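You operate a simulated robot arm through the tools that you are given. There is no shell and no other tool. Be economical: measure what you need, move in short steps, check, and stop when the job is done.

The job below is to be done with a simulated robot arm. You get a single attempt, and the scene is never put back.

TASK
Glue the yellow module with one shot at 2 bar.
Fine: seat it in the blue slide; afterwards pressure off, cup back under the nozzle.
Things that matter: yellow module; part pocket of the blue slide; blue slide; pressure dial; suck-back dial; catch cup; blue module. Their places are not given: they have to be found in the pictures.

It is judged by the outcome, as a careful person would: the job done as asked, and still so three seconds after it is handed in. It fails if anything else is knocked over, pushed out of place, dropped, spilled or broken.

THE ROBOT
A 5-joint arm with a two-finger parallel gripper, fixed in place. Base frame: the origin is at the foot of the arm, x ahead of it, y to its left, z up; the work surface is at about z = 8. Lengths are in mm, angles in degrees, forces in N, time in s.
With the tool pointing down near the work surface it reaches from about 260 to 680 mm from the base axis. Its first joint turns from -66.0 to 66.0 degrees. The tool tilts only in the upright plane through the base axis and itself; it spins freely about its own axis. Payload 2.9 kg.
The TCP is the grasp point between the finger pads, 30 mm short of the fingertips. In the tool frame z runs along the fingers and y along their closing line. Largest opening 110 mm; finger width 20, thickness 10; the body of the gripper, 48 by 112 mm, starts 55 mm behind the TCP.
Orientation is told as [roll, pitch, yaw] about the base's x, y, z axes, in that order, counted from this pose: with the fingers straight down and closing along the base's y, the tool's x points along the base's -x, its y along +y and its z along -z.

THE INTERFACE
- The arm moves only by the tool servo_tool. Its argument "series" is a list of rows, each a list of 7 numbers: the finger opening in mm, from 0 to 110, then the shift along the base's x, y, z in mm, then the turn, a rotation vector about the base's x, y, z in degrees. In form: [[jaw, tx, ty, tz, wx, wy, wz], ...]. A call has 1 to 20 rows; each row is the pose to reach, as a shift and turn from the pose commanded when the call began. Rows are played at 5 a second. More than 50 mm and 8.6 degrees between two rows, or a gripper value outside its range, and nothing of the call is played. Where a pose cannot be reached the arm comes as near as it can. A force on the tool above 90 N (or 10 N above the force at the start of the call, whichever is more), or a blocked arm, ends the call early, and 0.2 s more pass. Each finger travels about 108 mm/s and halts on what it meets, pressing with about 37 N; the grip force reading is that of the motor and also rises with nothing between the fingers. The clock runs only during rows and for 0.2 s after the last one: add rows that repeat a pose to give the fingers time. The reply holds the time, the measured pose of the TCP, the force on the tool along the base axes, the opening and the grip force, in the units named above and with some noise.
- Cameras (640 x 400 px; columns grow to the right, rows downward): "scene" is fixed at [20.4, -438.6, 610.9]; the picture's right is [0.89, -0.45, 0.00], its down [-0.22, -0.44, -0.87] and it looks along [0.39, 0.78, -0.49] (base axes); focal length 311 px, centre (320, 200). "wrist" rides on the gripper at [72, 17, -103] in the tool frame; the picture's right is [-0.23, 0.97, 0.00], its down [-0.76, -0.18, -0.62] and it looks along [-0.61, -0.14, 0.78] (tool axes); focal length 222 px, centre (320, 200).
- camera(camera): a new picture of that camera. It takes no simulated time.
- locate(camera, pixels): there is no depth. For up to 12 entries [column, row, z] of the newest picture of that camera ("zoom" is the newest enlarged one), the place [x, y] in the base frame at which the ray of that pixel passes the height z, good to about 2 mm. It takes no simulated time.
- close_up(camera, box): a new picture of the part [left, top, right, bottom] of that camera's present view, enlarged. It takes no simulated time.
- sign_off(): hands the job in; it is judged then, once.

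Go step by step. Measure first, check grasps and placings, and put right what went wrong. The budget is 80 turns and 34 pictures, counting those below and the enlarged ones. Unless the task says otherwise, let go and move clear before handing in, and close with one line.

The tools are called after "Request:" as a command line: name --pt "numbers of a row" for each row, then --argument value for the rest, lists and objects as JSON in quotes. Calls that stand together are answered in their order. servo_tool: Moves the arm, as the interface text tells. Its arguments: {"type":"object","properties":{"series":{"type":"array"}},"required":["series"]} The other tools are called the same way: camera (camera) takes a picture; locate (camera, pixels) gives the place at which the rays of pixels pass given heights; close_up (camera, box) takes an enlarged picture of a part of a camera's view; sign_off () hands the job in.

At the start:

```text
clock: 0.0
ee_pos: [233.1, 295.1, 424.3]
ee_rot: [0.0, 0.0, 0.0]
wrist_force: [-0.3, 0.0, 0.2]
grip_width: 110.3
grasp_force: 0.1
```

scene: 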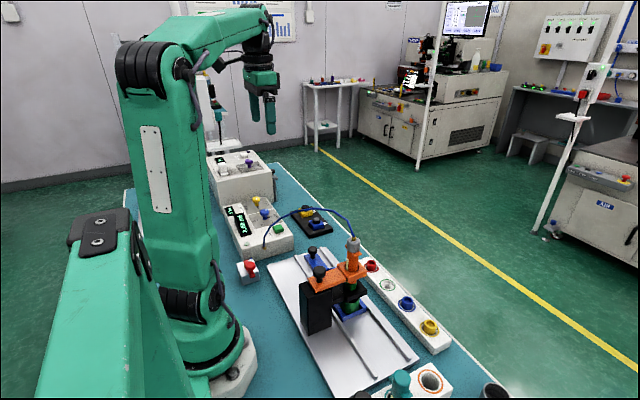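
wrist: 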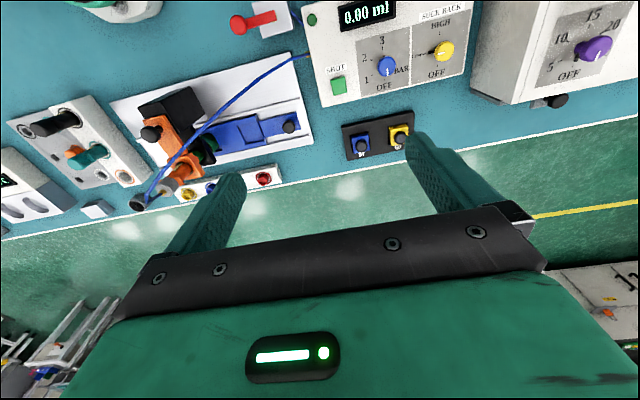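

The pictures show a dispenser controller with dials, a slide fixture with a nozzle, and a tray with blue and yellow modules. I'll enlarge these areas first.

Request:
close_up --camera "scene" --box '[260, 200, 460, 400]'

Request:
close_up --camera "scene" --box '[200, 140, 340, 280]'

Request:
close_up --camera "wrist" --box '[220, 0, 480, 180]'

Request:
close_up --camera "wrist" --box '[0, 60, 320, 230]'

```text
2.00 times, centred on (360, 300) of scene
```

zoom: 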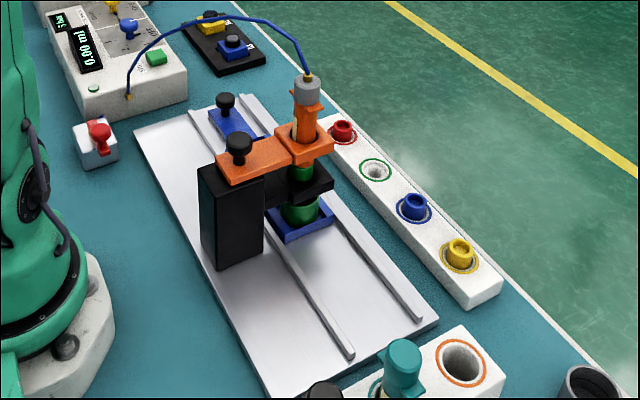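

```text
2.86 times, centred on (270, 210) of scene
```

zoom: 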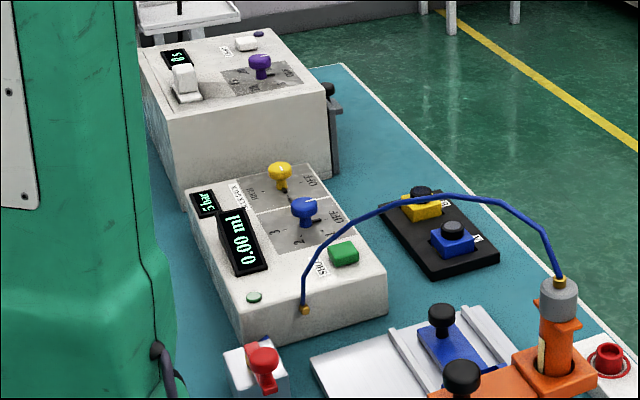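

```text
2.22 times, centred on (350, 90) of wrist
```

zoom: 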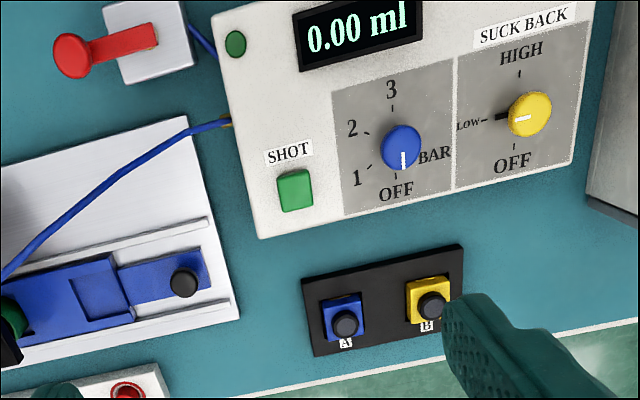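

```text
2.00 times, centred on (160, 145) of wrist
```

zoom: 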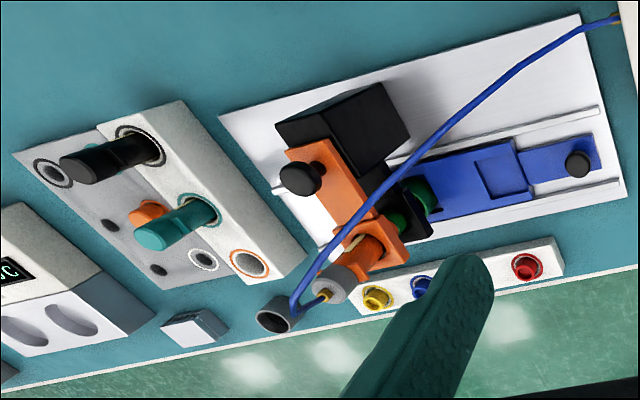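

Wrist view shows blue dial at (387,67) pointing OFF, suck-back at (443,52) at LOW, SHOT at (338,86), modules at (361,143)/(400,137), slide handle (289,125). I'll locate them at guessed heights.

Request:
locate --camera "wrist" --pixels '[[387, 67, 80], [443, 52, 80], [338, 86, 70], [361, 143, 30], [400, 137, 30], [289, 125, 50], [250, 130, 25], [240, 22, 40], [268, 178, 20], [160, 200, 8], [95, 155, 60], [205, 145, 40]]'

Request:
locate --camera "scene" --pixels '[[263, 213, 80], [256, 200, 80], [279, 227, 70], [316, 222, 30], [306, 212, 30], [312, 252, 50], [300, 262, 25], [319, 271, 90], [353, 240, 200], [351, 306, 25], [249, 268, 40], [350, 300, 40]]'

```text
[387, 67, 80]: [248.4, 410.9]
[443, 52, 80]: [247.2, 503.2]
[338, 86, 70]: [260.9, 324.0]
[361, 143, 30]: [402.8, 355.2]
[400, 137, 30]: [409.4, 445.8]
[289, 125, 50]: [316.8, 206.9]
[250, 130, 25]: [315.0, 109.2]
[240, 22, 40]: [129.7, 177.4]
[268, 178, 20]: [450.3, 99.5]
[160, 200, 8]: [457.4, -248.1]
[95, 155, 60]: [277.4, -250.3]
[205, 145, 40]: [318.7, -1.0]
```

```text
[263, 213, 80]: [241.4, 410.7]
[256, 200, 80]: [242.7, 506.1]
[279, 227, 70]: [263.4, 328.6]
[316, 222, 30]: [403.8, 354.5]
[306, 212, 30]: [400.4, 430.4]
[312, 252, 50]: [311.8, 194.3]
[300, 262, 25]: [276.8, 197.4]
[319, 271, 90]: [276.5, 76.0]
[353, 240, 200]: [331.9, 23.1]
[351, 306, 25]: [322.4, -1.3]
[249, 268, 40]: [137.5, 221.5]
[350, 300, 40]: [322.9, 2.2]
```

Positions agree between cameras. I'll swing the wrist camera to look along -y at the slide and nozzle.

Request:
servo_tool --pt "110 12 -3 -11 0 0 -8.2" --pt "110 24 -6 -22 0 0 -16.4" --pt "110 36 -9 -33 0 0 -24.6" --pt "110 48 -12 -44 0 0 -32.8" --pt "110 60 -15 -55 0 0 -41" --pt "110 72 -18 -66 0 0 -49.2" --pt "110 84 -21 -77 0 0 -57.4" --pt "110 96 -24 -88 0 0 -65.6" --pt "110 108 -27 -99 0 0 -73.8" --pt "110 120 -30 -110 0 0 -82" --pt "110 133 -33 -122 0 0 -90" --pt "110 133 -33 -122 0 0 -90"

Request:
camera --camera "wrist"

```text
clock: 2.6
ee_pos: [367.1, 261.1, 301.8]
ee_rot: [0.1, 0.0, -90.1]
wrist_force: [0.9, 0.5, 0.0]
grip_width: 109.9
grasp_force: 0.1
```

```text
27 pictures are left
```

wrist: 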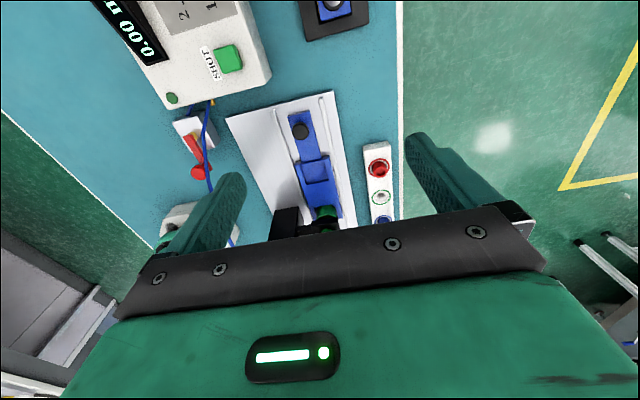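

The pocket is visible at (317,175) with the cup/nozzle at (327,215); I'll enlarge and locate.

Request:
close_up --camera "wrist" --box '[230, 80, 400, 240]'

```text
2.50 times, centred on (315, 160) of wrist
```

zoom: 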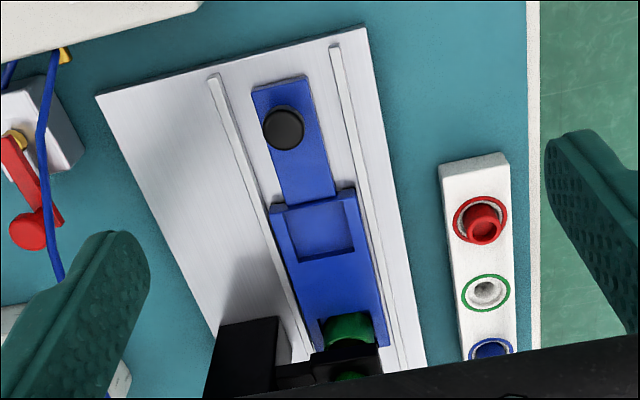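

Request:
locate --camera "zoom" --pixels '[[284, 128, 50], [284, 128, 60], [286, 217, 25], [340, 203, 25], [300, 261, 20], [355, 245, 20], [320, 345, 25], [382, 346, 25], [213, 78, 14], [335, 47, 14], [350, 326, 40], [322, 232, 20]]'

Request:
close_up --camera "scene" --box '[290, 220, 390, 340]'

```text
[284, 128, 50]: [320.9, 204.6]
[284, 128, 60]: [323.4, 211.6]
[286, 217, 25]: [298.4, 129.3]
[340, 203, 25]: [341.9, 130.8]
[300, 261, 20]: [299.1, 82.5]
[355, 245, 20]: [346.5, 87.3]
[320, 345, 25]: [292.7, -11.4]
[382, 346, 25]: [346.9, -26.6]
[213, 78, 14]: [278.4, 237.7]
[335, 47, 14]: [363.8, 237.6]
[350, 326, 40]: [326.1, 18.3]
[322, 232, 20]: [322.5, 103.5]
```

```text
3.33 times, centred on (340, 280) of scene
```

zoom: 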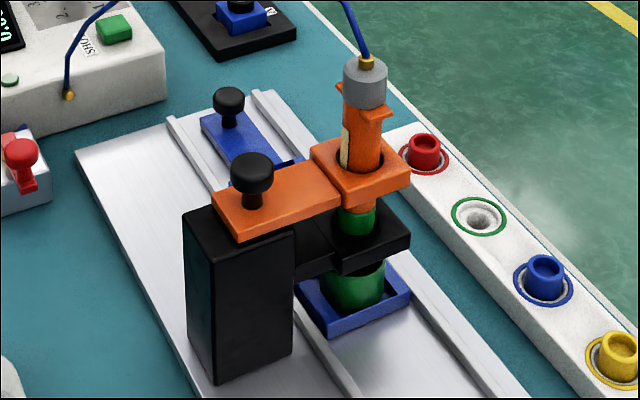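

Request:
locate --camera "zoom" --pixels '[[228, 97, 50], [228, 97, 60], [228, 97, 70], [228, 126, 30], [298, 305, 20], [330, 335, 20], [410, 300, 20], [356, 290, 40], [113, 28, 60], [113, 28, 70], [238, 10, 30]]'

Request:
close_up --camera "wrist" --box '[100, 0, 400, 130]'

```text
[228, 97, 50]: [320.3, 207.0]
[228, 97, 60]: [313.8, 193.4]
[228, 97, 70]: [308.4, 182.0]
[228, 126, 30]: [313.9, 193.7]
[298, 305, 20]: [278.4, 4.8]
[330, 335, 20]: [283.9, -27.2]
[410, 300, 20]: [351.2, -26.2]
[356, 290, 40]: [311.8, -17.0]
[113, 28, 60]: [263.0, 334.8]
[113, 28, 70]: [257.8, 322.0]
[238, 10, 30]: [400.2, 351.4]
```

```text
2.13 times, centred on (250, 65) of wrist
```

zoom: 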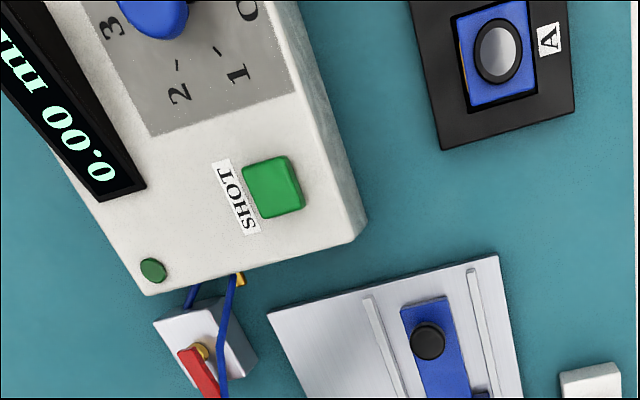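

Slide knob top is about (320,205,50). Next I'll view the tray and dials from a closer pose at yaw 0.

Request:
servo_tool --pt "110 -6 17 0 0 0 8.2" --pt "110 -12 34 0 0 0 16.4" --pt "110 -18 51 0 0 0 24.6" --pt "110 -24 68 0 0 0 32.8" --pt "110 -30 85 0 0 0 41" --pt "110 -36 102 0 0 0 49.2" --pt "110 -42 119 0 0 0 57.4" --pt "110 -48 136 0 0 0 65.6" --pt "110 -54 153 0 0 0 73.8" --pt "110 -60 170 0 0 0 82" --pt "110 -62 185 0 0 0 90" --pt "110 -62 185 0 0 0 90"

Request:
camera --camera "wrist"

```text
clock: 5.2
ee_pos: [306.1, 445.1, 301.6]
ee_rot: [-0.1, 0.0, 0.1]
wrist_force: [0.2, 1.0, 0.2]
grip_width: 109.9
grasp_force: 0.1
```

```text
23 pictures are left
```

wrist: 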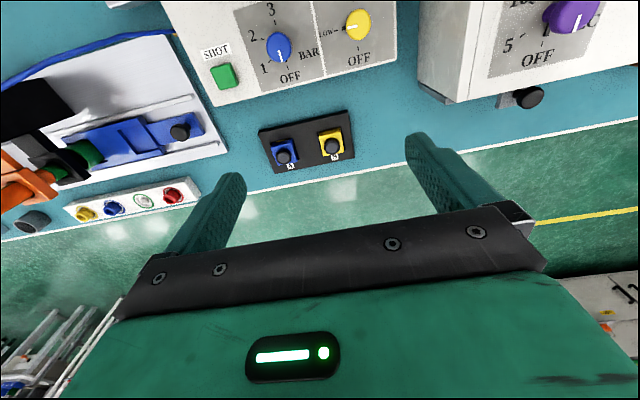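

Request:
close_up --camera "wrist" --box '[190, 0, 410, 180]'

```text
2.22 times, centred on (300, 90) of wrist
```

zoom: 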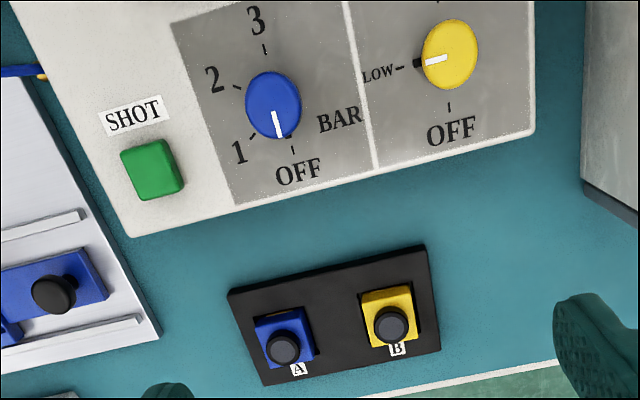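

Request:
locate --camera "zoom" --pixels '[[152, 170, 60], [152, 170, 70], [272, 103, 90], [272, 103, 80], [293, 149, 65], [251, 136, 65], [236, 87, 65], [264, 48, 65], [394, 323, 40], [394, 323, 30], [285, 348, 40], [285, 348, 30]]'

Request:
locate --camera "zoom" --pixels '[[361, 294, 22], [408, 286, 22], [418, 337, 22], [372, 347, 22], [229, 290, 12], [425, 245, 12], [441, 350, 12], [266, 385, 12], [54, 293, 50], [450, 52, 90], [450, 107, 65], [399, 70, 65]]'

Request:
close_up --camera "scene" --box '[215, 180, 345, 261]'

```text
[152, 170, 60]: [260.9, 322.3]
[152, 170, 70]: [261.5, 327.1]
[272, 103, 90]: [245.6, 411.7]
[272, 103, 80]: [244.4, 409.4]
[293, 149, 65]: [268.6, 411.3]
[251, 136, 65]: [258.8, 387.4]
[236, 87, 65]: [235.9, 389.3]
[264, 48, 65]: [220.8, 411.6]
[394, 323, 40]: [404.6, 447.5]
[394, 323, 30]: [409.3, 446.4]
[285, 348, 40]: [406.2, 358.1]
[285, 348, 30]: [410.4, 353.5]
```

```text
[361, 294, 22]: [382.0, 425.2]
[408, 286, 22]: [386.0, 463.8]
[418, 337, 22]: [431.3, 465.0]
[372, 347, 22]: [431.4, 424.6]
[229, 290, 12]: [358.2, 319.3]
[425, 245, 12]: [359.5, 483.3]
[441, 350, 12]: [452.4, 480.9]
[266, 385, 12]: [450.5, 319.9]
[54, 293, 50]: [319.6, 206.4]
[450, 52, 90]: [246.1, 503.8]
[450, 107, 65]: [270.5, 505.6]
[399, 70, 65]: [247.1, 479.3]
```

```text
4.92 times, centred on (280, 220) of scene
```

zoom: 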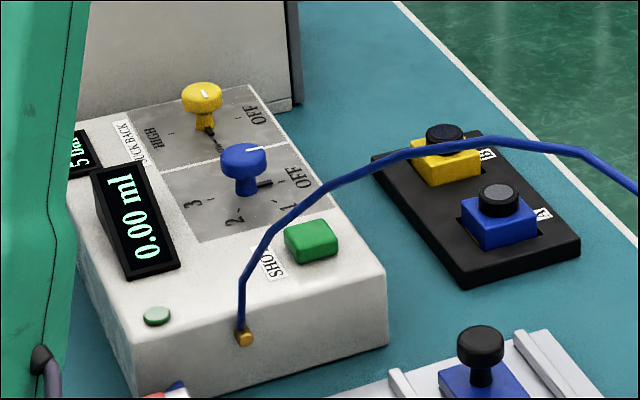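

Request:
locate --camera "zoom" --pixels '[[243, 154, 80], [243, 154, 90], [243, 154, 100], [243, 192, 60], [443, 131, 40], [443, 131, 50], [498, 194, 40], [498, 194, 50], [482, 338, 50], [480, 385, 20], [306, 225, 68], [295, 208, 62]]'

```text
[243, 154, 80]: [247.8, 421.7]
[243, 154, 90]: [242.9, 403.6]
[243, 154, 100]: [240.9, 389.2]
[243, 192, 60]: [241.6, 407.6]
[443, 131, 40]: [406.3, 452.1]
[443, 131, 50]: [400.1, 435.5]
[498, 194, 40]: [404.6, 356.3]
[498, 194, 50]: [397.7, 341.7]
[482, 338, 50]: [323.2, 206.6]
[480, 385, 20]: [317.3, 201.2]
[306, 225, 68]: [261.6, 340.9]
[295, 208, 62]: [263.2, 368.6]
```

Geometry is clear: yellow module's knob at about (405,448,z41), tray axis-aligned. To keep the camera clear of the hose later, I'll work at yaw 180, so I turn there while moving above the yellow module.

Request:
servo_tool --pt "110 9 0 -6 0 0 -8.2" --pt "110 18 0 -12 0 0 -16.4" --pt "110 27 0 -18 0 0 -24.6" --pt "110 36 0 -24 0 0 -32.8" --pt "110 45 0 -30 0 0 -41" --pt "110 54 0 -36 0 0 -49.2" --pt "110 63 0 -42 0 0 -57.4" --pt "110 72 0 -48 0 0 -65.6" --pt "110 81 0 -54 0 0 -73.8" --pt "110 90 0 -60 0 0 -82" --pt "110 98 3 -66 0 0 -90"

Request:
servo_tool --pt "100 0 0 -6 0 0 -8.2" --pt "90 0 0 -12 0 0 -16.4" --pt "80 0 0 -18 0 0 -24.6" --pt "70 0 0 -24 0 0 -32.8" --pt "60 0 0 -30 0 0 -41" --pt "50 0 0 -36 0 0 -49.2" --pt "50 0 0 -42 0 0 -57.4" --pt "50 0 0 -48 0 0 -65.6" --pt "50 0 0 -54 0 0 -73.8" --pt "50 0 0 -70 0 0 -82" --pt "50 0 0 -86 0 0 -90" --pt "50 0 0 -86 0 0 -90"

Request:
camera --camera "wrist"

```text
clock: 7.6
ee_pos: [403.9, 449.7, 236.3]
ee_rot: [0.1, 0.0, -90.2]
wrist_force: [-0.2, -0.2, 0.0]
grip_width: 110.1
grasp_force: 0.0
```

```text
clock: 10.2
ee_pos: [500.5, 326.9, 190.6]
ee_rot: [0.0, -0.1, -139.4]
wrist_force: [-0.4, -0.1, 0.0]
grip_width: 50.1
grasp_force: 0.1
out of reach, approached as far as the arm can: row 5, 6, 7, 8, 9, 10, 11, 12
```

```text
20 pictures are left
```

wrist: 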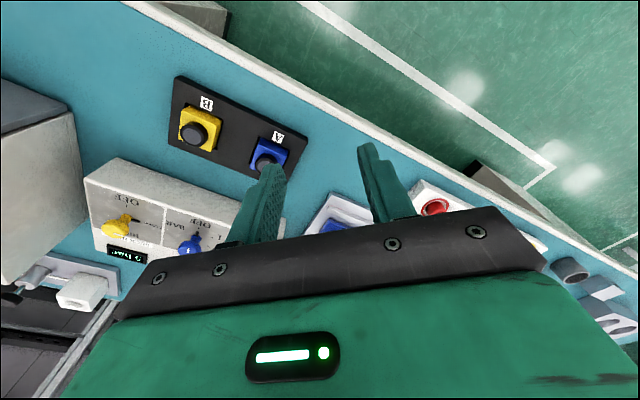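

Spin is limited (yaw −139 here), so I must reach 180 by turning the positive way. First a small test row to see what the reference pose is.

Request:
servo_tool --pt "50 0 0 20 0 0 5"

```text
clock: 10.6
ee_pos: [498.3, 324.7, 208.8]
ee_rot: [-0.1, 0.0, -134.4]
wrist_force: [0.4, 1.0, 0.5]
grip_width: 50.1
grasp_force: 0.1
```

The reference is the achieved pose. Now rotate back the positive way to yaw 180 over the yellow module, staying high.

Request:
servo_tool --pt "50 -9 12 6 0 0 8.2" --pt "50 -18 24 12 0 0 16.4" --pt "50 -27 36 18 0 0 24.6" --pt "50 -36 48 24 0 0 32.8" --pt "50 -45 60 30 0 0 41" --pt "50 -54 72 36 0 0 49.2" --pt "50 -63 84 36 0 0 57.4" --pt "50 -72 96 36 0 0 65.6" --pt "50 -81 108 36 0 0 73.8" --pt "50 -90 120 36 0 0 82" --pt "50 -94 123 36 0 0 90.2" --pt "50 -94 123 36 0 0 98.4" --pt "50 -94 123 36 0 0 106.6" --pt "50 -94 123 36 0 0 114.8" --pt "50 -94 123 36 0 0 123" --pt "50 -94 123 36 0 0 131.2" --pt "50 -94 123 36 0 0 139.4" --pt "50 -94 123 36 0 0 147.6" --pt "50 -94 123 36 0 0 155.8" --pt "50 -94 123 36 0 0 164"

Request:
servo_tool --pt "50 0 0 -6 0 0 8.3" --pt "50 0 0 -12 0 0 16.6" --pt "50 0 0 -18 0 0 25" --pt "50 0 0 -24 0 0 33.4" --pt "50 0 0 -30 0 0 41.8" --pt "50 0 0 -36 0 0 50.2" --pt "50 0 0 -42 0 0 58.6" --pt "50 0 0 -48 0 0 67" --pt "50 0 0 -54 0 0 75.4" --pt "50 0 0 -60 0 0 83.8" --pt "50 0 0 -66 0 0 92.2" --pt "50 0 0 -72 0 0 100.6" --pt "50 0 0 -78 0 0 109" --pt "50 0 0 -84 0 0 117.4" --pt "50 0 0 -90 0 0 125.8" --pt "50 0 0 -96 0 0 134.2" --pt "50 0 0 -102 0 0 142.6" --pt "50 0 0 -104 0 0 150.4" --pt "50 0 0 -104 0 0 150.4"

Request:
camera --camera "wrist"

```text
clock: 14.8
ee_pos: [400.8, 445.7, 242.9]
ee_rot: [0.0, 0.0, 29.8]
wrist_force: [0.0, 0.2, -0.3]
grip_width: 50.4
grasp_force: 0.1
```

```text
clock: 18.8
ee_pos: [400.3, 446.5, 138.9]
ee_rot: [0.0, 0.0, -179.8]
wrist_force: [-0.2, 1.0, -0.1]
grip_width: 50.1
grasp_force: 0.1
```

```text
19 pictures are left
```

wrist: 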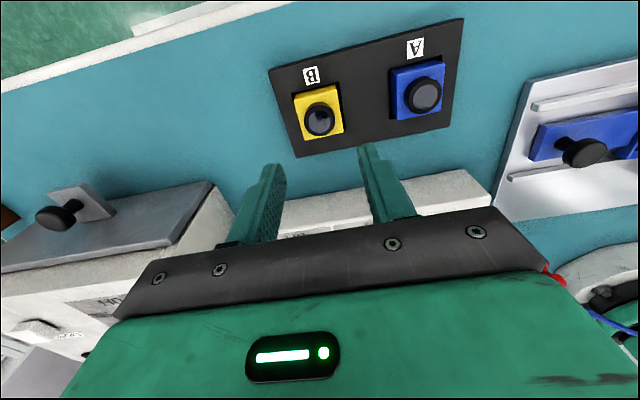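

Request:
locate --camera "wrist" --pixels '[[320, 119, 41], [320, 119, 45], [426, 95, 41], [296, 96, 22], [336, 86, 22], [344, 132, 22], [302, 142, 22], [587, 152, 50], [390, 72, 22], [443, 62, 22]]'

Request:
close_up --camera "wrist" --box '[260, 20, 480, 160]'

```text
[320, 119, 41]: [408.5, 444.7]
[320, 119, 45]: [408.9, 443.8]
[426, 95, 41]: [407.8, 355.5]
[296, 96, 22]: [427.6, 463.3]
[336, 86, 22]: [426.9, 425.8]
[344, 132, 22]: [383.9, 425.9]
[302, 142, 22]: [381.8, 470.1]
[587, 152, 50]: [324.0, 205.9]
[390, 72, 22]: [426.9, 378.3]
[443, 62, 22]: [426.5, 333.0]
```

```text
2.86 times, centred on (370, 90) of wrist
```

zoom: 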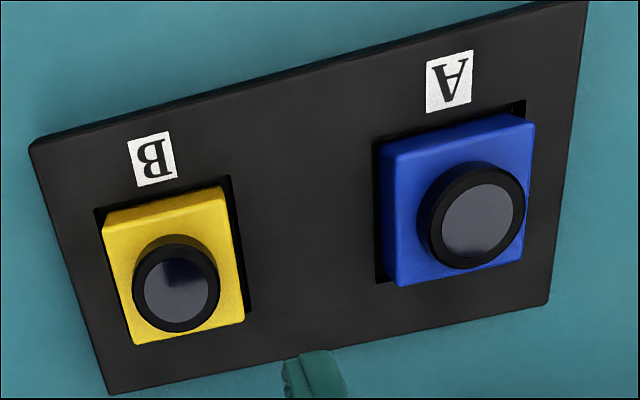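

The module is a block with a round lens barrel at about (407,446), top z≈41. I'll descend over the barrel with tips just above the body and grip.

Request:
servo_tool --pt "50 6.5 0 -20 0 0 0" --pt "50 6.5 0 -40 0 0 0" --pt "50 6.5 0 -60 0 0 0" --pt "50 6.5 0 -70 0 0 0" --pt "50 6.5 0 -77 0 0 0" --pt "50 6.5 0 -77 0 0 0" --pt "10 6.5 0 -77 0 0 0" --pt "10 6.5 0 -77 0 0 0" --pt "10 6.5 0 -77 0 0 0" --pt "10 6.5 0 -77 0 0 0"

Request:
close_up --camera "scene" --box '[260, 160, 360, 250]'

```text
clock: 21.0
ee_pos: [407.2, 445.5, 61.9]
ee_rot: [0.0, 0.0, -180.0]
wrist_force: [1.0, 0.5, 1.6]
grip_width: 26.7
grasp_force: 36.4
```

```text
4.44 times, centred on (310, 205) of scene
```

zoom: 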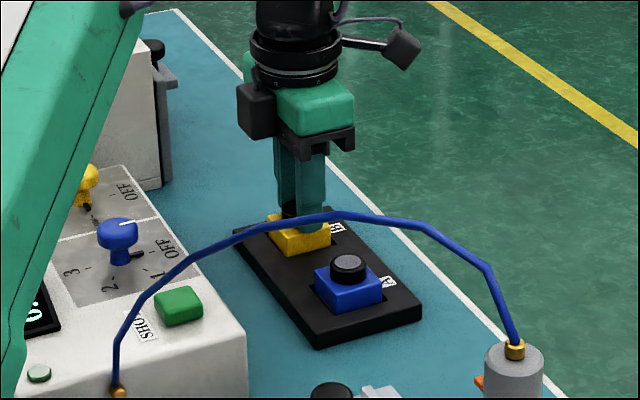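

The barrel is held (26.7 mm opening, 36 N). I'll lift and carry to just short of the pocket, then look.

Request:
servo_tool --pt "10 0 0 10 0 0 0" --pt "10 0 0 25 0 0 0" --pt "10 0 0 45 0 0 0" --pt "10 0 0 68 0 0 0" --pt "10 -7 -26 68 0 0 0" --pt "10 -14 -52 68 0 0 0" --pt "10 -21 -78 68 0 0 0" --pt "10 -28 -104 68 0 0 0" --pt "10 -35 -130 68 0 0 0" --pt "10 -42 -156 68 0 0 0" --pt "10 -49 -182 68 0 0 0" --pt "10 -56 -208 68 0 0 0" --pt "10 -63 -234 68 0 0 0" --pt "10 -70 -260 68 0 0 0" --pt "10 -77 -285 68 0 0 0" --pt "10 -77 -285 68 0 0 0"

Request:
close_up --camera "wrist" --box '[280, 0, 560, 190]'

Request:
camera --camera "scene"

```text
clock: 24.4
ee_pos: [327.7, 160.2, 129.3]
ee_rot: [0.1, -0.1, -179.8]
wrist_force: [0.5, -0.2, 0.4]
grip_width: 10.0
grasp_force: 0.1
```

```text
2.11 times, centred on (420, 95) of wrist
```

zoom: 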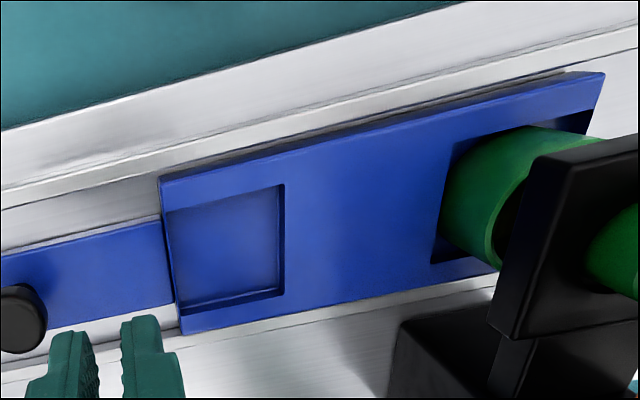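

```text
15 pictures are left
```

scene: 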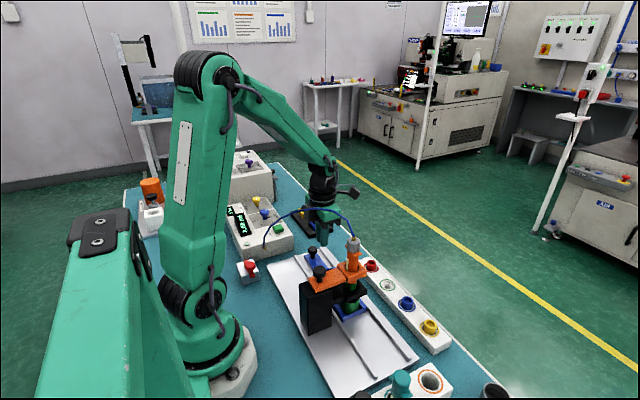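

The grip read 10 mm, so the module slipped out. I'll find where it is.

Request:
close_up --camera "scene" --box '[270, 180, 370, 270]'

```text
4.44 times, centred on (320, 225) of scene
```

zoom: 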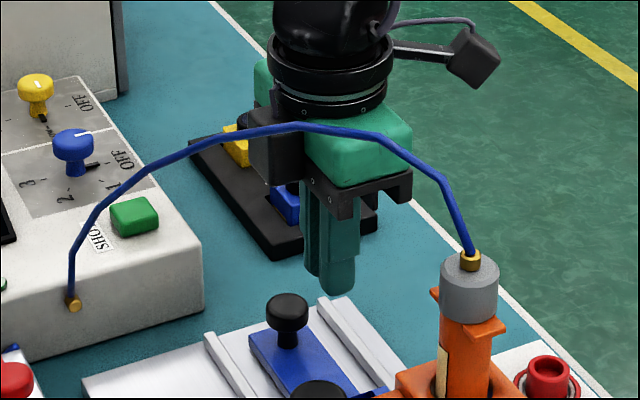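

The yellow module stayed in the tray (zoom (237,145)). I'll return above it and check it before gripping deeper.

Request:
servo_tool --pt "20 7 26 5 0 0 0" --pt "30 14 52 9 0 0 0" --pt "40 21 78 9 0 0 0" --pt "50 28 104 9 0 0 0" --pt "50 35 130 9 0 0 0" --pt "50 42 156 9 0 0 0" --pt "50 49 182 9 0 0 0" --pt "50 56 208 9 0 0 0" --pt "50 63 234 9 0 0 0" --pt "50 70 260 9 0 0 0" --pt "50 73 286 9 0 0 0" --pt "50 73 286 9 0 0 0"

Request:
close_up --camera "wrist" --box '[260, 20, 480, 160]'

```text
clock: 27.0
ee_pos: [402.5, 448.1, 140.4]
ee_rot: [0.0, 0.0, -180.0]
wrist_force: [-0.1, 0.8, 0.4]
grip_width: 50.3
grasp_force: 0.1
```

```text
2.86 times, centred on (370, 90) of wrist
```

zoom: 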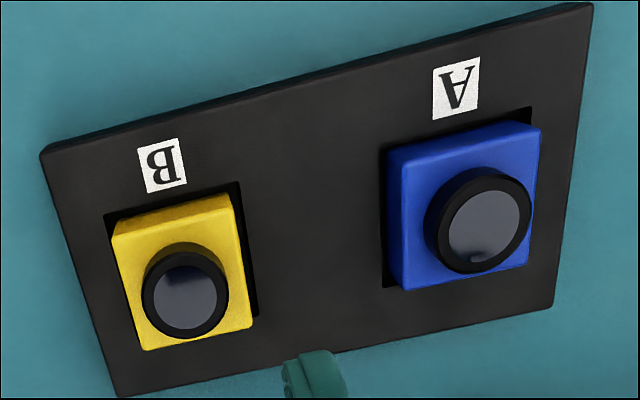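

Request:
locate --camera "zoom" --pixels '[[185, 296, 41], [186, 255, 28], [112, 228, 28], [230, 203, 28], [251, 327, 28], [144, 349, 28], [106, 216, 20], [238, 182, 20]]'

Request:
servo_tool --pt "50 4 -2 -20 0 0 0" --pt "50 4 -2 -40 0 0 0" --pt "50 4 -2 -60 0 0 0" --pt "50 4 -2 -72 0 0 0" --pt "50 4 -2 -78 0 0 0" --pt "50 4 -2 -81 0 0 0" --pt "50 4 -2 -83 0 0 0" --pt "50 4 -2 -85 0 0 0"

```text
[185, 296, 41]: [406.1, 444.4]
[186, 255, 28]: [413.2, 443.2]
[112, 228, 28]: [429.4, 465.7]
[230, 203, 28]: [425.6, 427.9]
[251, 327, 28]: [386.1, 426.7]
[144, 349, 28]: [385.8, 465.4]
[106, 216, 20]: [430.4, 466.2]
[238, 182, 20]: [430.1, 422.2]
```

```text
clock: 28.8
ee_pos: [406.6, 445.8, 55.6]
ee_rot: [0.0, 0.0, -180.0]
wrist_force: [-0.2, 0.0, -0.8]
grip_width: 50.2
grasp_force: 0.1
```

Request:
servo_tool --pt "10 0 0 0 0 0 0" --pt "10 0 0 0 0 0 0" --pt "10 0 0 0 0 0 0" --pt "10 0 0 3 0 0 0" --pt "10 0 0 8 0 0 0" --pt "10 0 0 15 0 0 0" --pt "10 0 0 25 0 0 0" --pt "10 0 0 25 0 0 0"

```text
clock: 30.6
ee_pos: [406.4, 446.2, 80.3]
ee_rot: [0.0, 0.0, -180.0]
wrist_force: [-0.5, 0.4, -0.2]
grip_width: 39.0
grasp_force: 36.7
```

Opening is 39 mm: the body is now gripped. Check that it came up.

Request:
close_up --camera "scene" --box '[260, 160, 360, 250]'

```text
4.44 times, centred on (310, 205) of scene
```

zoom: 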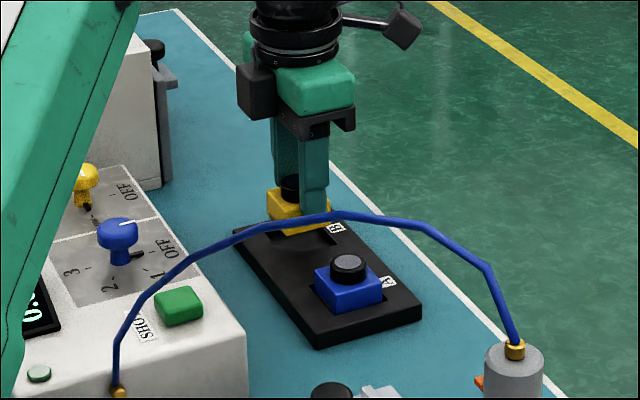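

Module is up and level. Carry it to the viewpoint short of the pocket.

Request:
servo_tool --pt "10 0 0 15 0 0 0" --pt "10 0 0 30 0 0 0" --pt "10 0 0 48 0 0 0" --pt "10 -7 -26 48 0 0 0" --pt "10 -14 -52 48 0 0 0" --pt "10 -21 -78 48 0 0 0" --pt "10 -28 -104 48 0 0 0" --pt "10 -35 -130 48 0 0 0" --pt "10 -42 -156 48 0 0 0" --pt "10 -49 -182 48 0 0 0" --pt "10 -56 -208 48 0 0 0" --pt "10 -63 -234 48 0 0 0" --pt "10 -70 -260 48 0 0 0" --pt "10 -80 -276 48 0 0 0" --pt "10 -80 -276 48 0 0 0"

Request:
close_up --camera "wrist" --box '[280, 0, 560, 190]'

```text
clock: 33.8
ee_pos: [325.5, 168.2, 126.9]
ee_rot: [0.0, 0.0, -180.0]
wrist_force: [0.3, 0.1, -0.9]
grip_width: 38.6
grasp_force: 37.1
```

```text
2.11 times, centred on (420, 95) of wrist
```

zoom: 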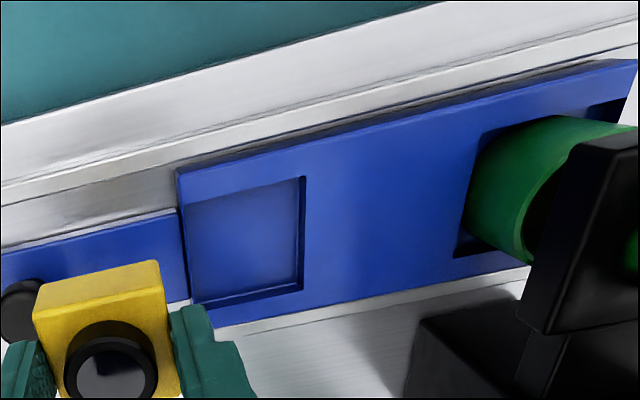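

Request:
locate --camera "zoom" --pixels '[[305, 177, 25], [302, 289, 25], [178, 172, 25], [199, 325, 25], [186, 210, 25], [195, 304, 25], [298, 183, 20], [296, 284, 20], [189, 215, 20], [193, 300, 20], [180, 203, 20], [190, 300, 20]]'

Request:
close_up --camera "wrist" --box '[340, 60, 440, 150]'

```text
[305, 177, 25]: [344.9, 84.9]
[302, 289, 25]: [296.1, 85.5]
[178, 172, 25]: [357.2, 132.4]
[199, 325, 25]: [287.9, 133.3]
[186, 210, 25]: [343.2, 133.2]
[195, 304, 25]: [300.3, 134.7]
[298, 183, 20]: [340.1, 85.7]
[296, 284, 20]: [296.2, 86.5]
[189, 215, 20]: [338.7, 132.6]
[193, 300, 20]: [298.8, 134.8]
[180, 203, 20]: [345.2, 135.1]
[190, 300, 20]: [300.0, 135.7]
```

```text
4.44 times, centred on (390, 105) of wrist
```

zoom: 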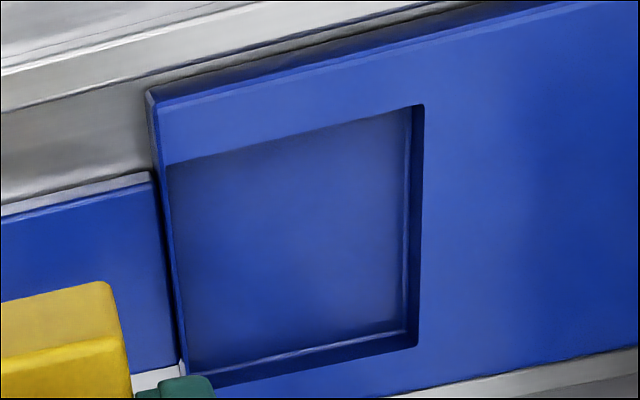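

Pocket spans x≈297–344, y≈85–134, so its centre is (320,109). I'll move over it and come down to just above expected contact.

Request:
servo_tool --pt "10 -2 -15 0 0 0 0" --pt "10 -4 -30 0 0 0 0" --pt "10 -6 -45 0 0 0 0" --pt "10 -6 -59 0 0 0 0" --pt "10 -6 -59 -15 0 0 0" --pt "10 -6 -59 -30 0 0 0" --pt "10 -6 -59 -42 0 0 0" --pt "10 -6 -59 -52 0 0 0" --pt "10 -6 -59 -52 0 0 0"

Request:
close_up --camera "scene" --box '[280, 190, 380, 320]'

Request:
close_up --camera "wrist" --box '[250, 30, 450, 180]'

```text
clock: 35.8
ee_pos: [318.6, 110.1, 75.3]
ee_rot: [0.0, 0.0, -180.0]
wrist_force: [0.1, 0.4, -1.5]
grip_width: 39.1
grasp_force: 36.9
```

```text
3.08 times, centred on (330, 255) of scene
```

zoom: 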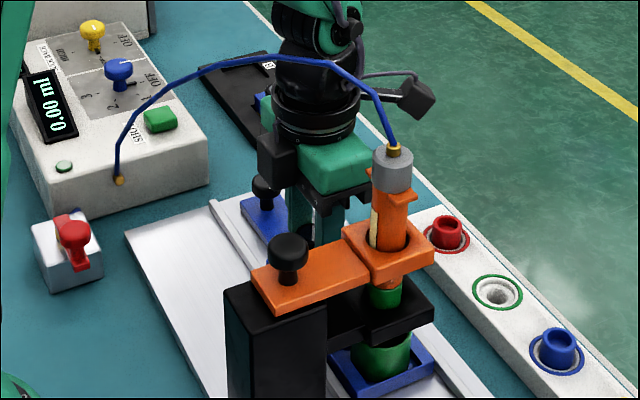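

```text
2.67 times, centred on (350, 105) of wrist
```

zoom: 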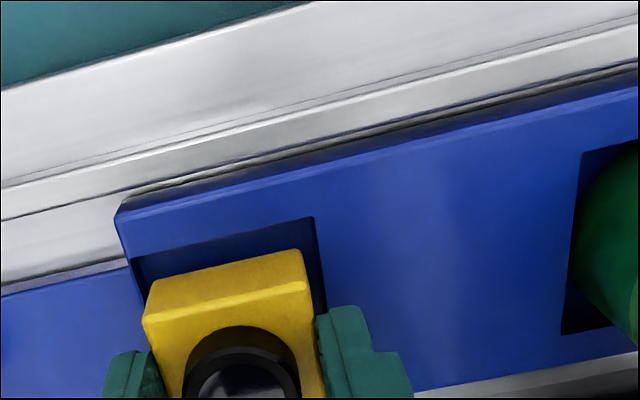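

Aligned and clear. Descend slowly until contact.

Request:
servo_tool --pt "10 0.5 -0.5 -3 0 0 0" --pt "10 0.5 -0.5 -6 0 0 0" --pt "10 0.5 -0.5 -8 0 0 0" --pt "10 0.5 -0.5 -9.5 0 0 0" --pt "10 0.5 -0.5 -11 0 0 0" --pt "10 0.5 -0.5 -12.5 0 0 0" --pt "10 0.5 -0.5 -14 0 0 0" --pt "10 0.5 -0.5 -15.5 0 0 0" --pt "10 0.5 -0.5 -17 0 0 0" --pt "10 0.5 -0.5 -18.5 0 0 0"

```text
clock: 38.0
ee_pos: [321.7, 110.3, 58.9]
ee_rot: [-0.1, 0.2, -179.9]
wrist_force: [-7.9, -15.9, 69.0]
grip_width: 39.0
grasp_force: 37.5
```

Contact with 69 N at z≈59. I'll ease up a bit and look at whether it's on the floor or on the rim.

Request:
servo_tool --pt "10 0 0 1 0 0 0" --pt "10 0 0 2 0 0 0" --pt "10 0 0 2 0 0 0"

Request:
close_up --camera "wrist" --box '[250, 30, 450, 180]'

```text
clock: 38.8
ee_pos: [322.5, 110.3, 58.5]
ee_rot: [-0.1, 0.1, -180.1]
wrist_force: [2.6, 1.7, 34.7]
grip_width: 39.1
grasp_force: 37.3
```

```text
2.67 times, centred on (350, 105) of wrist
```

zoom: 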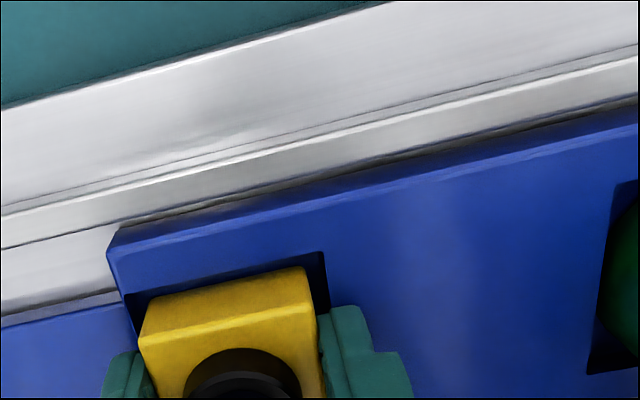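

It appears inside the pocket walls. Release gently and rise to check seating.

Request:
servo_tool --pt "10 0 0 1.5 0 0 0" --pt "46 0 0 2 0 0 0" --pt "52 0 0 2 0 0 0" --pt "52 0 0 6 0 0 0" --pt "52 0 0 25 0 0 0" --pt "52 0 0 45 0 0 0" --pt "52 0 25 65 0 0 0" --pt "52 0 50 68 0 0 0" --pt "52 0 50 68 0 0 0"

Request:
close_up --camera "wrist" --box '[320, 30, 480, 170]'

```text
clock: 40.8
ee_pos: [321.2, 160.3, 126.8]
ee_rot: [0.0, 0.0, -180.0]
wrist_force: [-0.3, -0.1, 0.5]
grip_width: 52.2
grasp_force: 0.0
```

```text
2.86 times, centred on (400, 100) of wrist
```

zoom: 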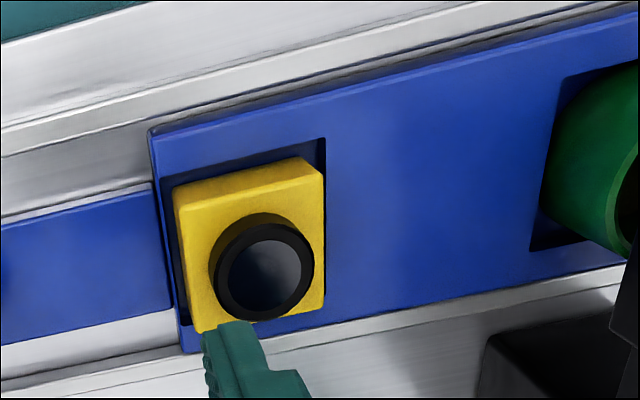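

Request:
locate --camera "zoom" --pixels '[[178, 208, 33], [323, 177, 33], [323, 308, 33], [196, 333, 33], [273, 279, 46], [326, 138, 25], [161, 182, 25]]'

```text
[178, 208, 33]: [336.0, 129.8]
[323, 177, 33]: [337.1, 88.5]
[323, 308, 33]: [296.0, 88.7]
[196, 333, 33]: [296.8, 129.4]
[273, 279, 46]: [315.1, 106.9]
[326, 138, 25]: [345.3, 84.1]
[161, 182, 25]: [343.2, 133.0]
```

Module lies flat within the pocket (x≈296–337, y≈88–130). Next: the pressure dial at (244.5,411), cap top z≈86; go above and down around it.

Request:
servo_tool --pt "52 0 25 10 0 0 0" --pt "52 0 55 25 0 0 0" --pt "52 0 90 35 0 0 0" --pt "60 0 125 35 0 0 0" --pt "60 -15 155 35 0 0 0" --pt "60 -35 185 35 0 0 0" --pt "60 -55 215 35 0 0 0" --pt "60 -76.5 240 35 0 0 0" --pt "60 -76.5 251 35 0 0 0" --pt "60 -76.5 251 35 0 0 0"

Request:
camera --camera "wrist"

```text
clock: 43.0
ee_pos: [244.3, 410.7, 163.0]
ee_rot: [0.0, 0.0, -180.0]
wrist_force: [-0.9, 0.3, -0.1]
grip_width: 59.9
grasp_force: 0.0
```

```text
5 pictures are left
```

wrist: 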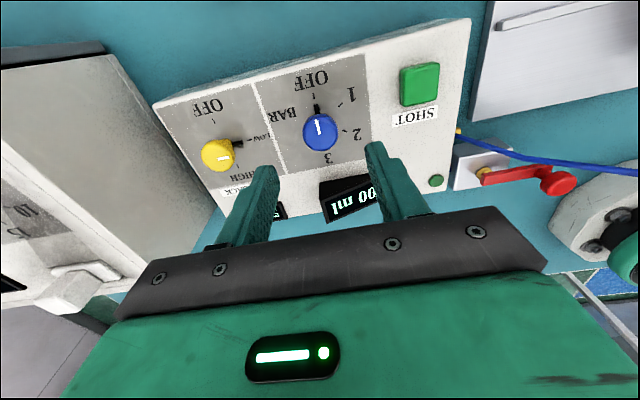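

Request:
locate --camera "wrist" --pixels '[[320, 133, 86], [321, 136, 80], [314, 95, 62], [342, 106, 62], [346, 131, 62], [327, 152, 62], [319, 108, 66], [418, 85, 67]]'

```text
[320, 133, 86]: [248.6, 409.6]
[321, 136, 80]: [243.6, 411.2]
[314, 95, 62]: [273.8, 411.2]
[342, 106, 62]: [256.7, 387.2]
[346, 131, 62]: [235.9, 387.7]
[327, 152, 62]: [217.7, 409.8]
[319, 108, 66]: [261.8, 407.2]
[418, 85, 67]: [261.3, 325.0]
```

Centre confirmed near (245.5,410.5); tick 2 is ~118–120° clockwise from OFF. Descend and grip the cap.

Request:
servo_tool --pt "60 1.2 0 -20 0 0 0" --pt "60 1.2 0 -40 0 0 0" --pt "60 1.2 0 -55 0 0 0" --pt "60 1.2 0 -63 0 0 0" --pt "60 1.2 0 -63 0 0 0" --pt "10 1.2 0 -63 0 0 0" --pt "10 1.2 0 -63 0 0 0" --pt "10 1.2 0 -63 0 0 0" --pt "10 1.2 0 -63 0 0 0"

```text
clock: 45.0
ee_pos: [243.9, 409.1, 98.9]
ee_rot: [0.2, -0.1, -180.0]
wrist_force: [-0.7, -7.4, -0.1]
grip_width: 29.1
grasp_force: 44.7
```

The cap is held at 29 mm. Turn −120° clockwise to 2 bar.

Request:
servo_tool --pt "10 0 -1 0 0 0 -8" --pt "10 0 -1 0 0 0 -16" --pt "10 0 -1 0 0 0 -24" --pt "10 0 -1 0 0 0 -32" --pt "10 0 -1 0 0 0 -40" --pt "10 0 -1 0 0 0 -48" --pt "10 0 -1 0 0 0 -56" --pt "10 0 -1 0 0 0 -64" --pt "10 0 -1 0 0 0 -72" --pt "10 0 -1 0 0 0 -80" --pt "10 0 -1 0 0 0 -88" --pt "10 0 -1 0 0 0 -96" --pt "10 0 -1 0 0 0 -104" --pt "10 0 -1 0 0 0 -112" --pt "10 0 -1 0 0 0 -119" --pt "10 0 -1 0 0 0 -119"

```text
clock: 48.4
ee_pos: [244.9, 410.0, 98.1]
ee_rot: [0.0, -0.1, 61.0]
wrist_force: [-19.7, 20.3, 3.1]
grip_width: 29.4
grasp_force: 45.2
```

Release, lift and check the pointer.

Request:
servo_tool --pt "45 0 0 0 0 0 0" --pt "55 0 0 0 0 0 0" --pt "60 0 0 20 0 0 0" --pt "60 0 0 45 0 0 0" --pt "60 0 0 65 0 0 0" --pt "60 0 0 65 0 0 0"

Request:
close_up --camera "wrist" --box '[170, 20, 470, 210]'

```text
clock: 49.8
ee_pos: [248.1, 409.0, 163.6]
ee_rot: [0.0, 0.0, 61.0]
wrist_force: [0.2, 0.0, -0.1]
grip_width: 59.9
grasp_force: 0.1
```

```text
2.11 times, centred on (320, 115) of wrist
```

zoom: 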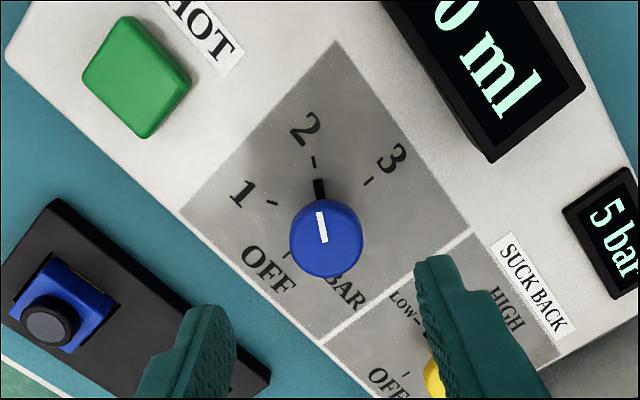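

The dial reads 2 bar. Now travel to the slide handle knob (321.5,206), turning back to yaw 180 on the way.

Request:
servo_tool --pt "60 5 -5 10 0 0 8" --pt "60 12 -10 10 0 0 16" --pt "60 20 -20 10 0 0 24" --pt "60 30 -30 10 0 0 32" --pt "60 40 -40 10 0 0 40" --pt "60 50 -50 5 0 0 48" --pt "60 60 -65 0 0 0 56" --pt "60 70 -80 0 0 0 64" --pt "60 74 -100 0 0 0 72" --pt "60 74 -120 0 0 0 80" --pt "60 74 -140 0 0 0 88" --pt "60 74 -160 0 0 0 96" --pt "60 74 -180 0 0 0 104" --pt "60 74 -195 -15 0 0 112" --pt "60 74 -203 -35 0 0 119" --pt "60 74 -203 -55 0 0 119" --pt "60 74 -203 -55 0 0 119"

```text
clock: 53.4
ee_pos: [319.9, 206.6, 108.0]
ee_rot: [0.0, 0.0, -179.9]
wrist_force: [0.0, 0.6, 0.7]
grip_width: 59.9
grasp_force: 0.0
```

Request:
servo_tool --pt "60 1 0 -15 0 0 0" --pt "60 1 0 -30 0 0 0" --pt "60 1 0 -40 0 0 0" --pt "60 1 0 -44 0 0 0" --pt "40 1 0 -44 0 0 0" --pt "10 1 0 -44 0 0 0" --pt "10 1 0 -44 0 0 0" --pt "10 1 0 -44 0 0 0" --pt "10 1 0 -44 0 0 0"

```text
clock: 55.4
ee_pos: [320.3, 206.2, 64.5]
ee_rot: [0.1, 0.0, 179.9]
wrist_force: [9.6, -30.1, 2.5]
grip_width: 27.1
grasp_force: 45.1
```

Knob held at 27 mm. Push the slide in −y slowly.

Request:
servo_tool --pt "10 0 -3 0 0 0 0" --pt "10 0 -7 0 0 0 0" --pt "10 0 -12 0 0 0 0" --pt "10 0 -18 0 0 0 0" --pt "10 0 -24 0 0 0 0" --pt "10 0 -30 0 0 0 0" --pt "10 0 -36 0 0 0 0" --pt "10 0 -42 0 0 0 0" --pt "10 0 -48 0 0 0 0" --pt "10 0 -54 0 0 0 0" --pt "10 0 -60 0 0 0 0" --pt "10 0 -60 0 0 0 0"

```text
clock: 58.0
ee_pos: [320.9, 147.3, 64.5]
ee_rot: [0.1, 0.0, -179.9]
wrist_force: [-3.4, 0.6, 18.9]
grip_width: 27.1
grasp_force: 44.7
```

Sliding freely. Continue in smaller steps, watching for the end stop.

Request:
servo_tool --pt "10 0 -5 0 0 0 0" --pt "10 0 -10 0 0 0 0" --pt "10 0 -15 0 0 0 0" --pt "10 0 -20 0 0 0 0" --pt "10 0 -25 0 0 0 0" --pt "10 0 -30 0 0 0 0" --pt "10 0 -34 0 0 0 0" --pt "10 0 -38 0 0 0 0" --pt "10 0 -38 0 0 0 0"

Request:
close_up --camera "wrist" --box '[300, 20, 540, 190]'

```text
clock: 60.0
ee_pos: [320.3, 108.2, 65.0]
ee_rot: [0.0, 0.1, -180.0]
wrist_force: [5.5, 0.3, 13.6]
grip_width: 27.1
grasp_force: 44.8
```

```text
2.35 times, centred on (420, 105) of wrist
```

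zoom: 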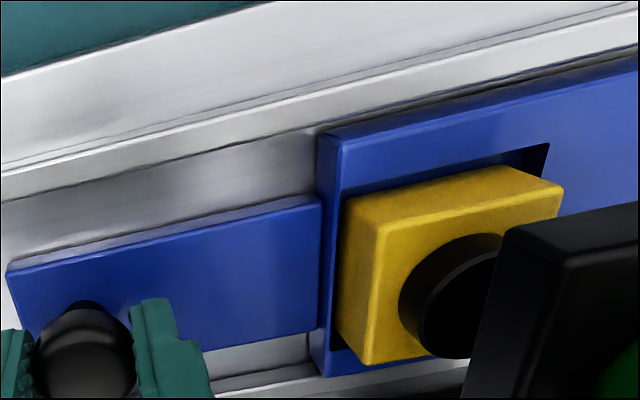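

Module rides with the slide, heading under the bracket. Advance a few mm at a time and watch the y-force for a stop.

Request:
servo_tool --pt "10 0 -2 0 0 0 0" --pt "10 0 -4 0 0 0 0" --pt "10 0 -6 0 0 0 0" --pt "10 0 -7 0 0 0 0" --pt "10 0 -7 0 0 0 0"

```text
clock: 61.2
ee_pos: [321.5, 101.3, 65.2]
ee_rot: [0.0, 0.1, -179.9]
wrist_force: [3.6, -0.7, 17.2]
grip_width: 26.9
grasp_force: 44.9
```

Request:
servo_tool --pt "10 0 -1 0 0 0 0" --pt "10 0 -2 0 0 0 0" --pt "10 0 -3 0 0 0 0" --pt "10 0 -4 0 0 0 0" --pt "10 0 -4 0 0 0 0"

```text
clock: 62.4
ee_pos: [319.2, 97.4, 65.6]
ee_rot: [0.0, 0.1, -180.0]
wrist_force: [9.3, -1.3, 1.0]
grip_width: 27.0
grasp_force: 45.2
```

Request:
servo_tool --pt "10 0 -1 0 0 0 0" --pt "10 0 -2 0 0 0 0" --pt "10 0 -3 0 0 0 0" --pt "10 0 -3 0 0 0 0"

Request:
close_up --camera "scene" --box '[290, 220, 410, 320]'

```text
clock: 63.4
ee_pos: [320.6, 94.9, 63.4]
ee_rot: [0.0, 0.1, -179.9]
wrist_force: [17.3, 9.2, -22.9]
grip_width: 27.1
grasp_force: 44.9
```

```text
4.00 times, centred on (350, 270) of scene
```

zoom: 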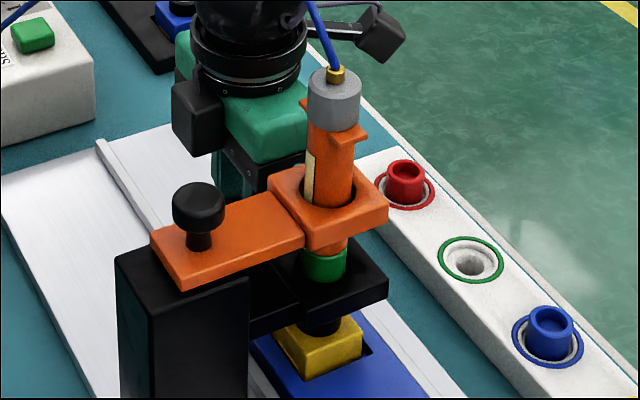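

Module's barrel at zoom (322,325) sits under the nozzle axis. One more gentle push will tell if this is the end stop.

Request:
servo_tool --pt "10 0 -1 0 0 0 0" --pt "10 0 -2 0 0 0 0" --pt "10 0 -2 0 0 0 0"

```text
clock: 64.2
ee_pos: [320.2, 93.7, 65.0]
ee_rot: [-0.1, 0.3, -179.8]
wrist_force: [7.1, 55.0, -20.8]
grip_width: 27.2
grasp_force: 45.2
```

End stop found (55 N). Relax, release, back away low toward +y, then go to above the SHOT button.

Request:
servo_tool --pt "10 0 1.5 0 0 0 0" --pt "40 0 1.5 0 0 0 0" --pt "46 0 1.5 0 0 0 0" --pt "46 0 1.5 10 0 0 0" --pt "46 0 1.5 26 0 0 0" --pt "46 0 25 30 0 0 0" --pt "40 0 60 32 0 0 0" --pt "30 0 95 40 0 0 0" --pt "20 0 130 50 0 0 0" --pt "10 0 165 65 0 0 0" --pt "0 0 200 75 0 0 0" --pt "0 -10 228 75 0 0 0" --pt "0 -35 231 75 0 0 0" --pt "0 -59 231.5 75 0 0 0" --pt "0 -59 231.5 65 0 0 0" --pt "0 -59 231.5 52 0 0 0" --pt "0 -59 231.5 52 0 0 0"

```text
clock: 67.8
ee_pos: [261.1, 326.2, 116.5]
ee_rot: [0.0, 0.0, -180.0]
wrist_force: [0.6, 0.5, 0.9]
grip_width: 0.2
grasp_force: 37.4
```

Tips are 19 mm above the button. Press in small steps.

Request:
servo_tool --pt "0 0 0 -10 0 0 0" --pt "0 0 0 -15 0 0 0" --pt "0 0 0 -18 0 0 0" --pt "0 0 0 -20 0 0 0" --pt "0 0 0 -22 0 0 0"

```text
clock: 69.0
ee_pos: [262.2, 324.2, 95.6]
ee_rot: [-0.2, 0.2, -179.9]
wrist_force: [-8.8, -0.4, 21.0]
grip_width: 0.1
grasp_force: 37.0
```

Request:
servo_tool --pt "0 0 0 -1 0 0 0" --pt "0 0 0 -2 0 0 0"

```text
clock: 69.6
ee_pos: [260.9, 326.0, 94.6]
ee_rot: [-0.1, 0.1, -179.8]
wrist_force: [-16.2, 3.7, 33.6]
grip_width: 0.0
grasp_force: 37.1
```

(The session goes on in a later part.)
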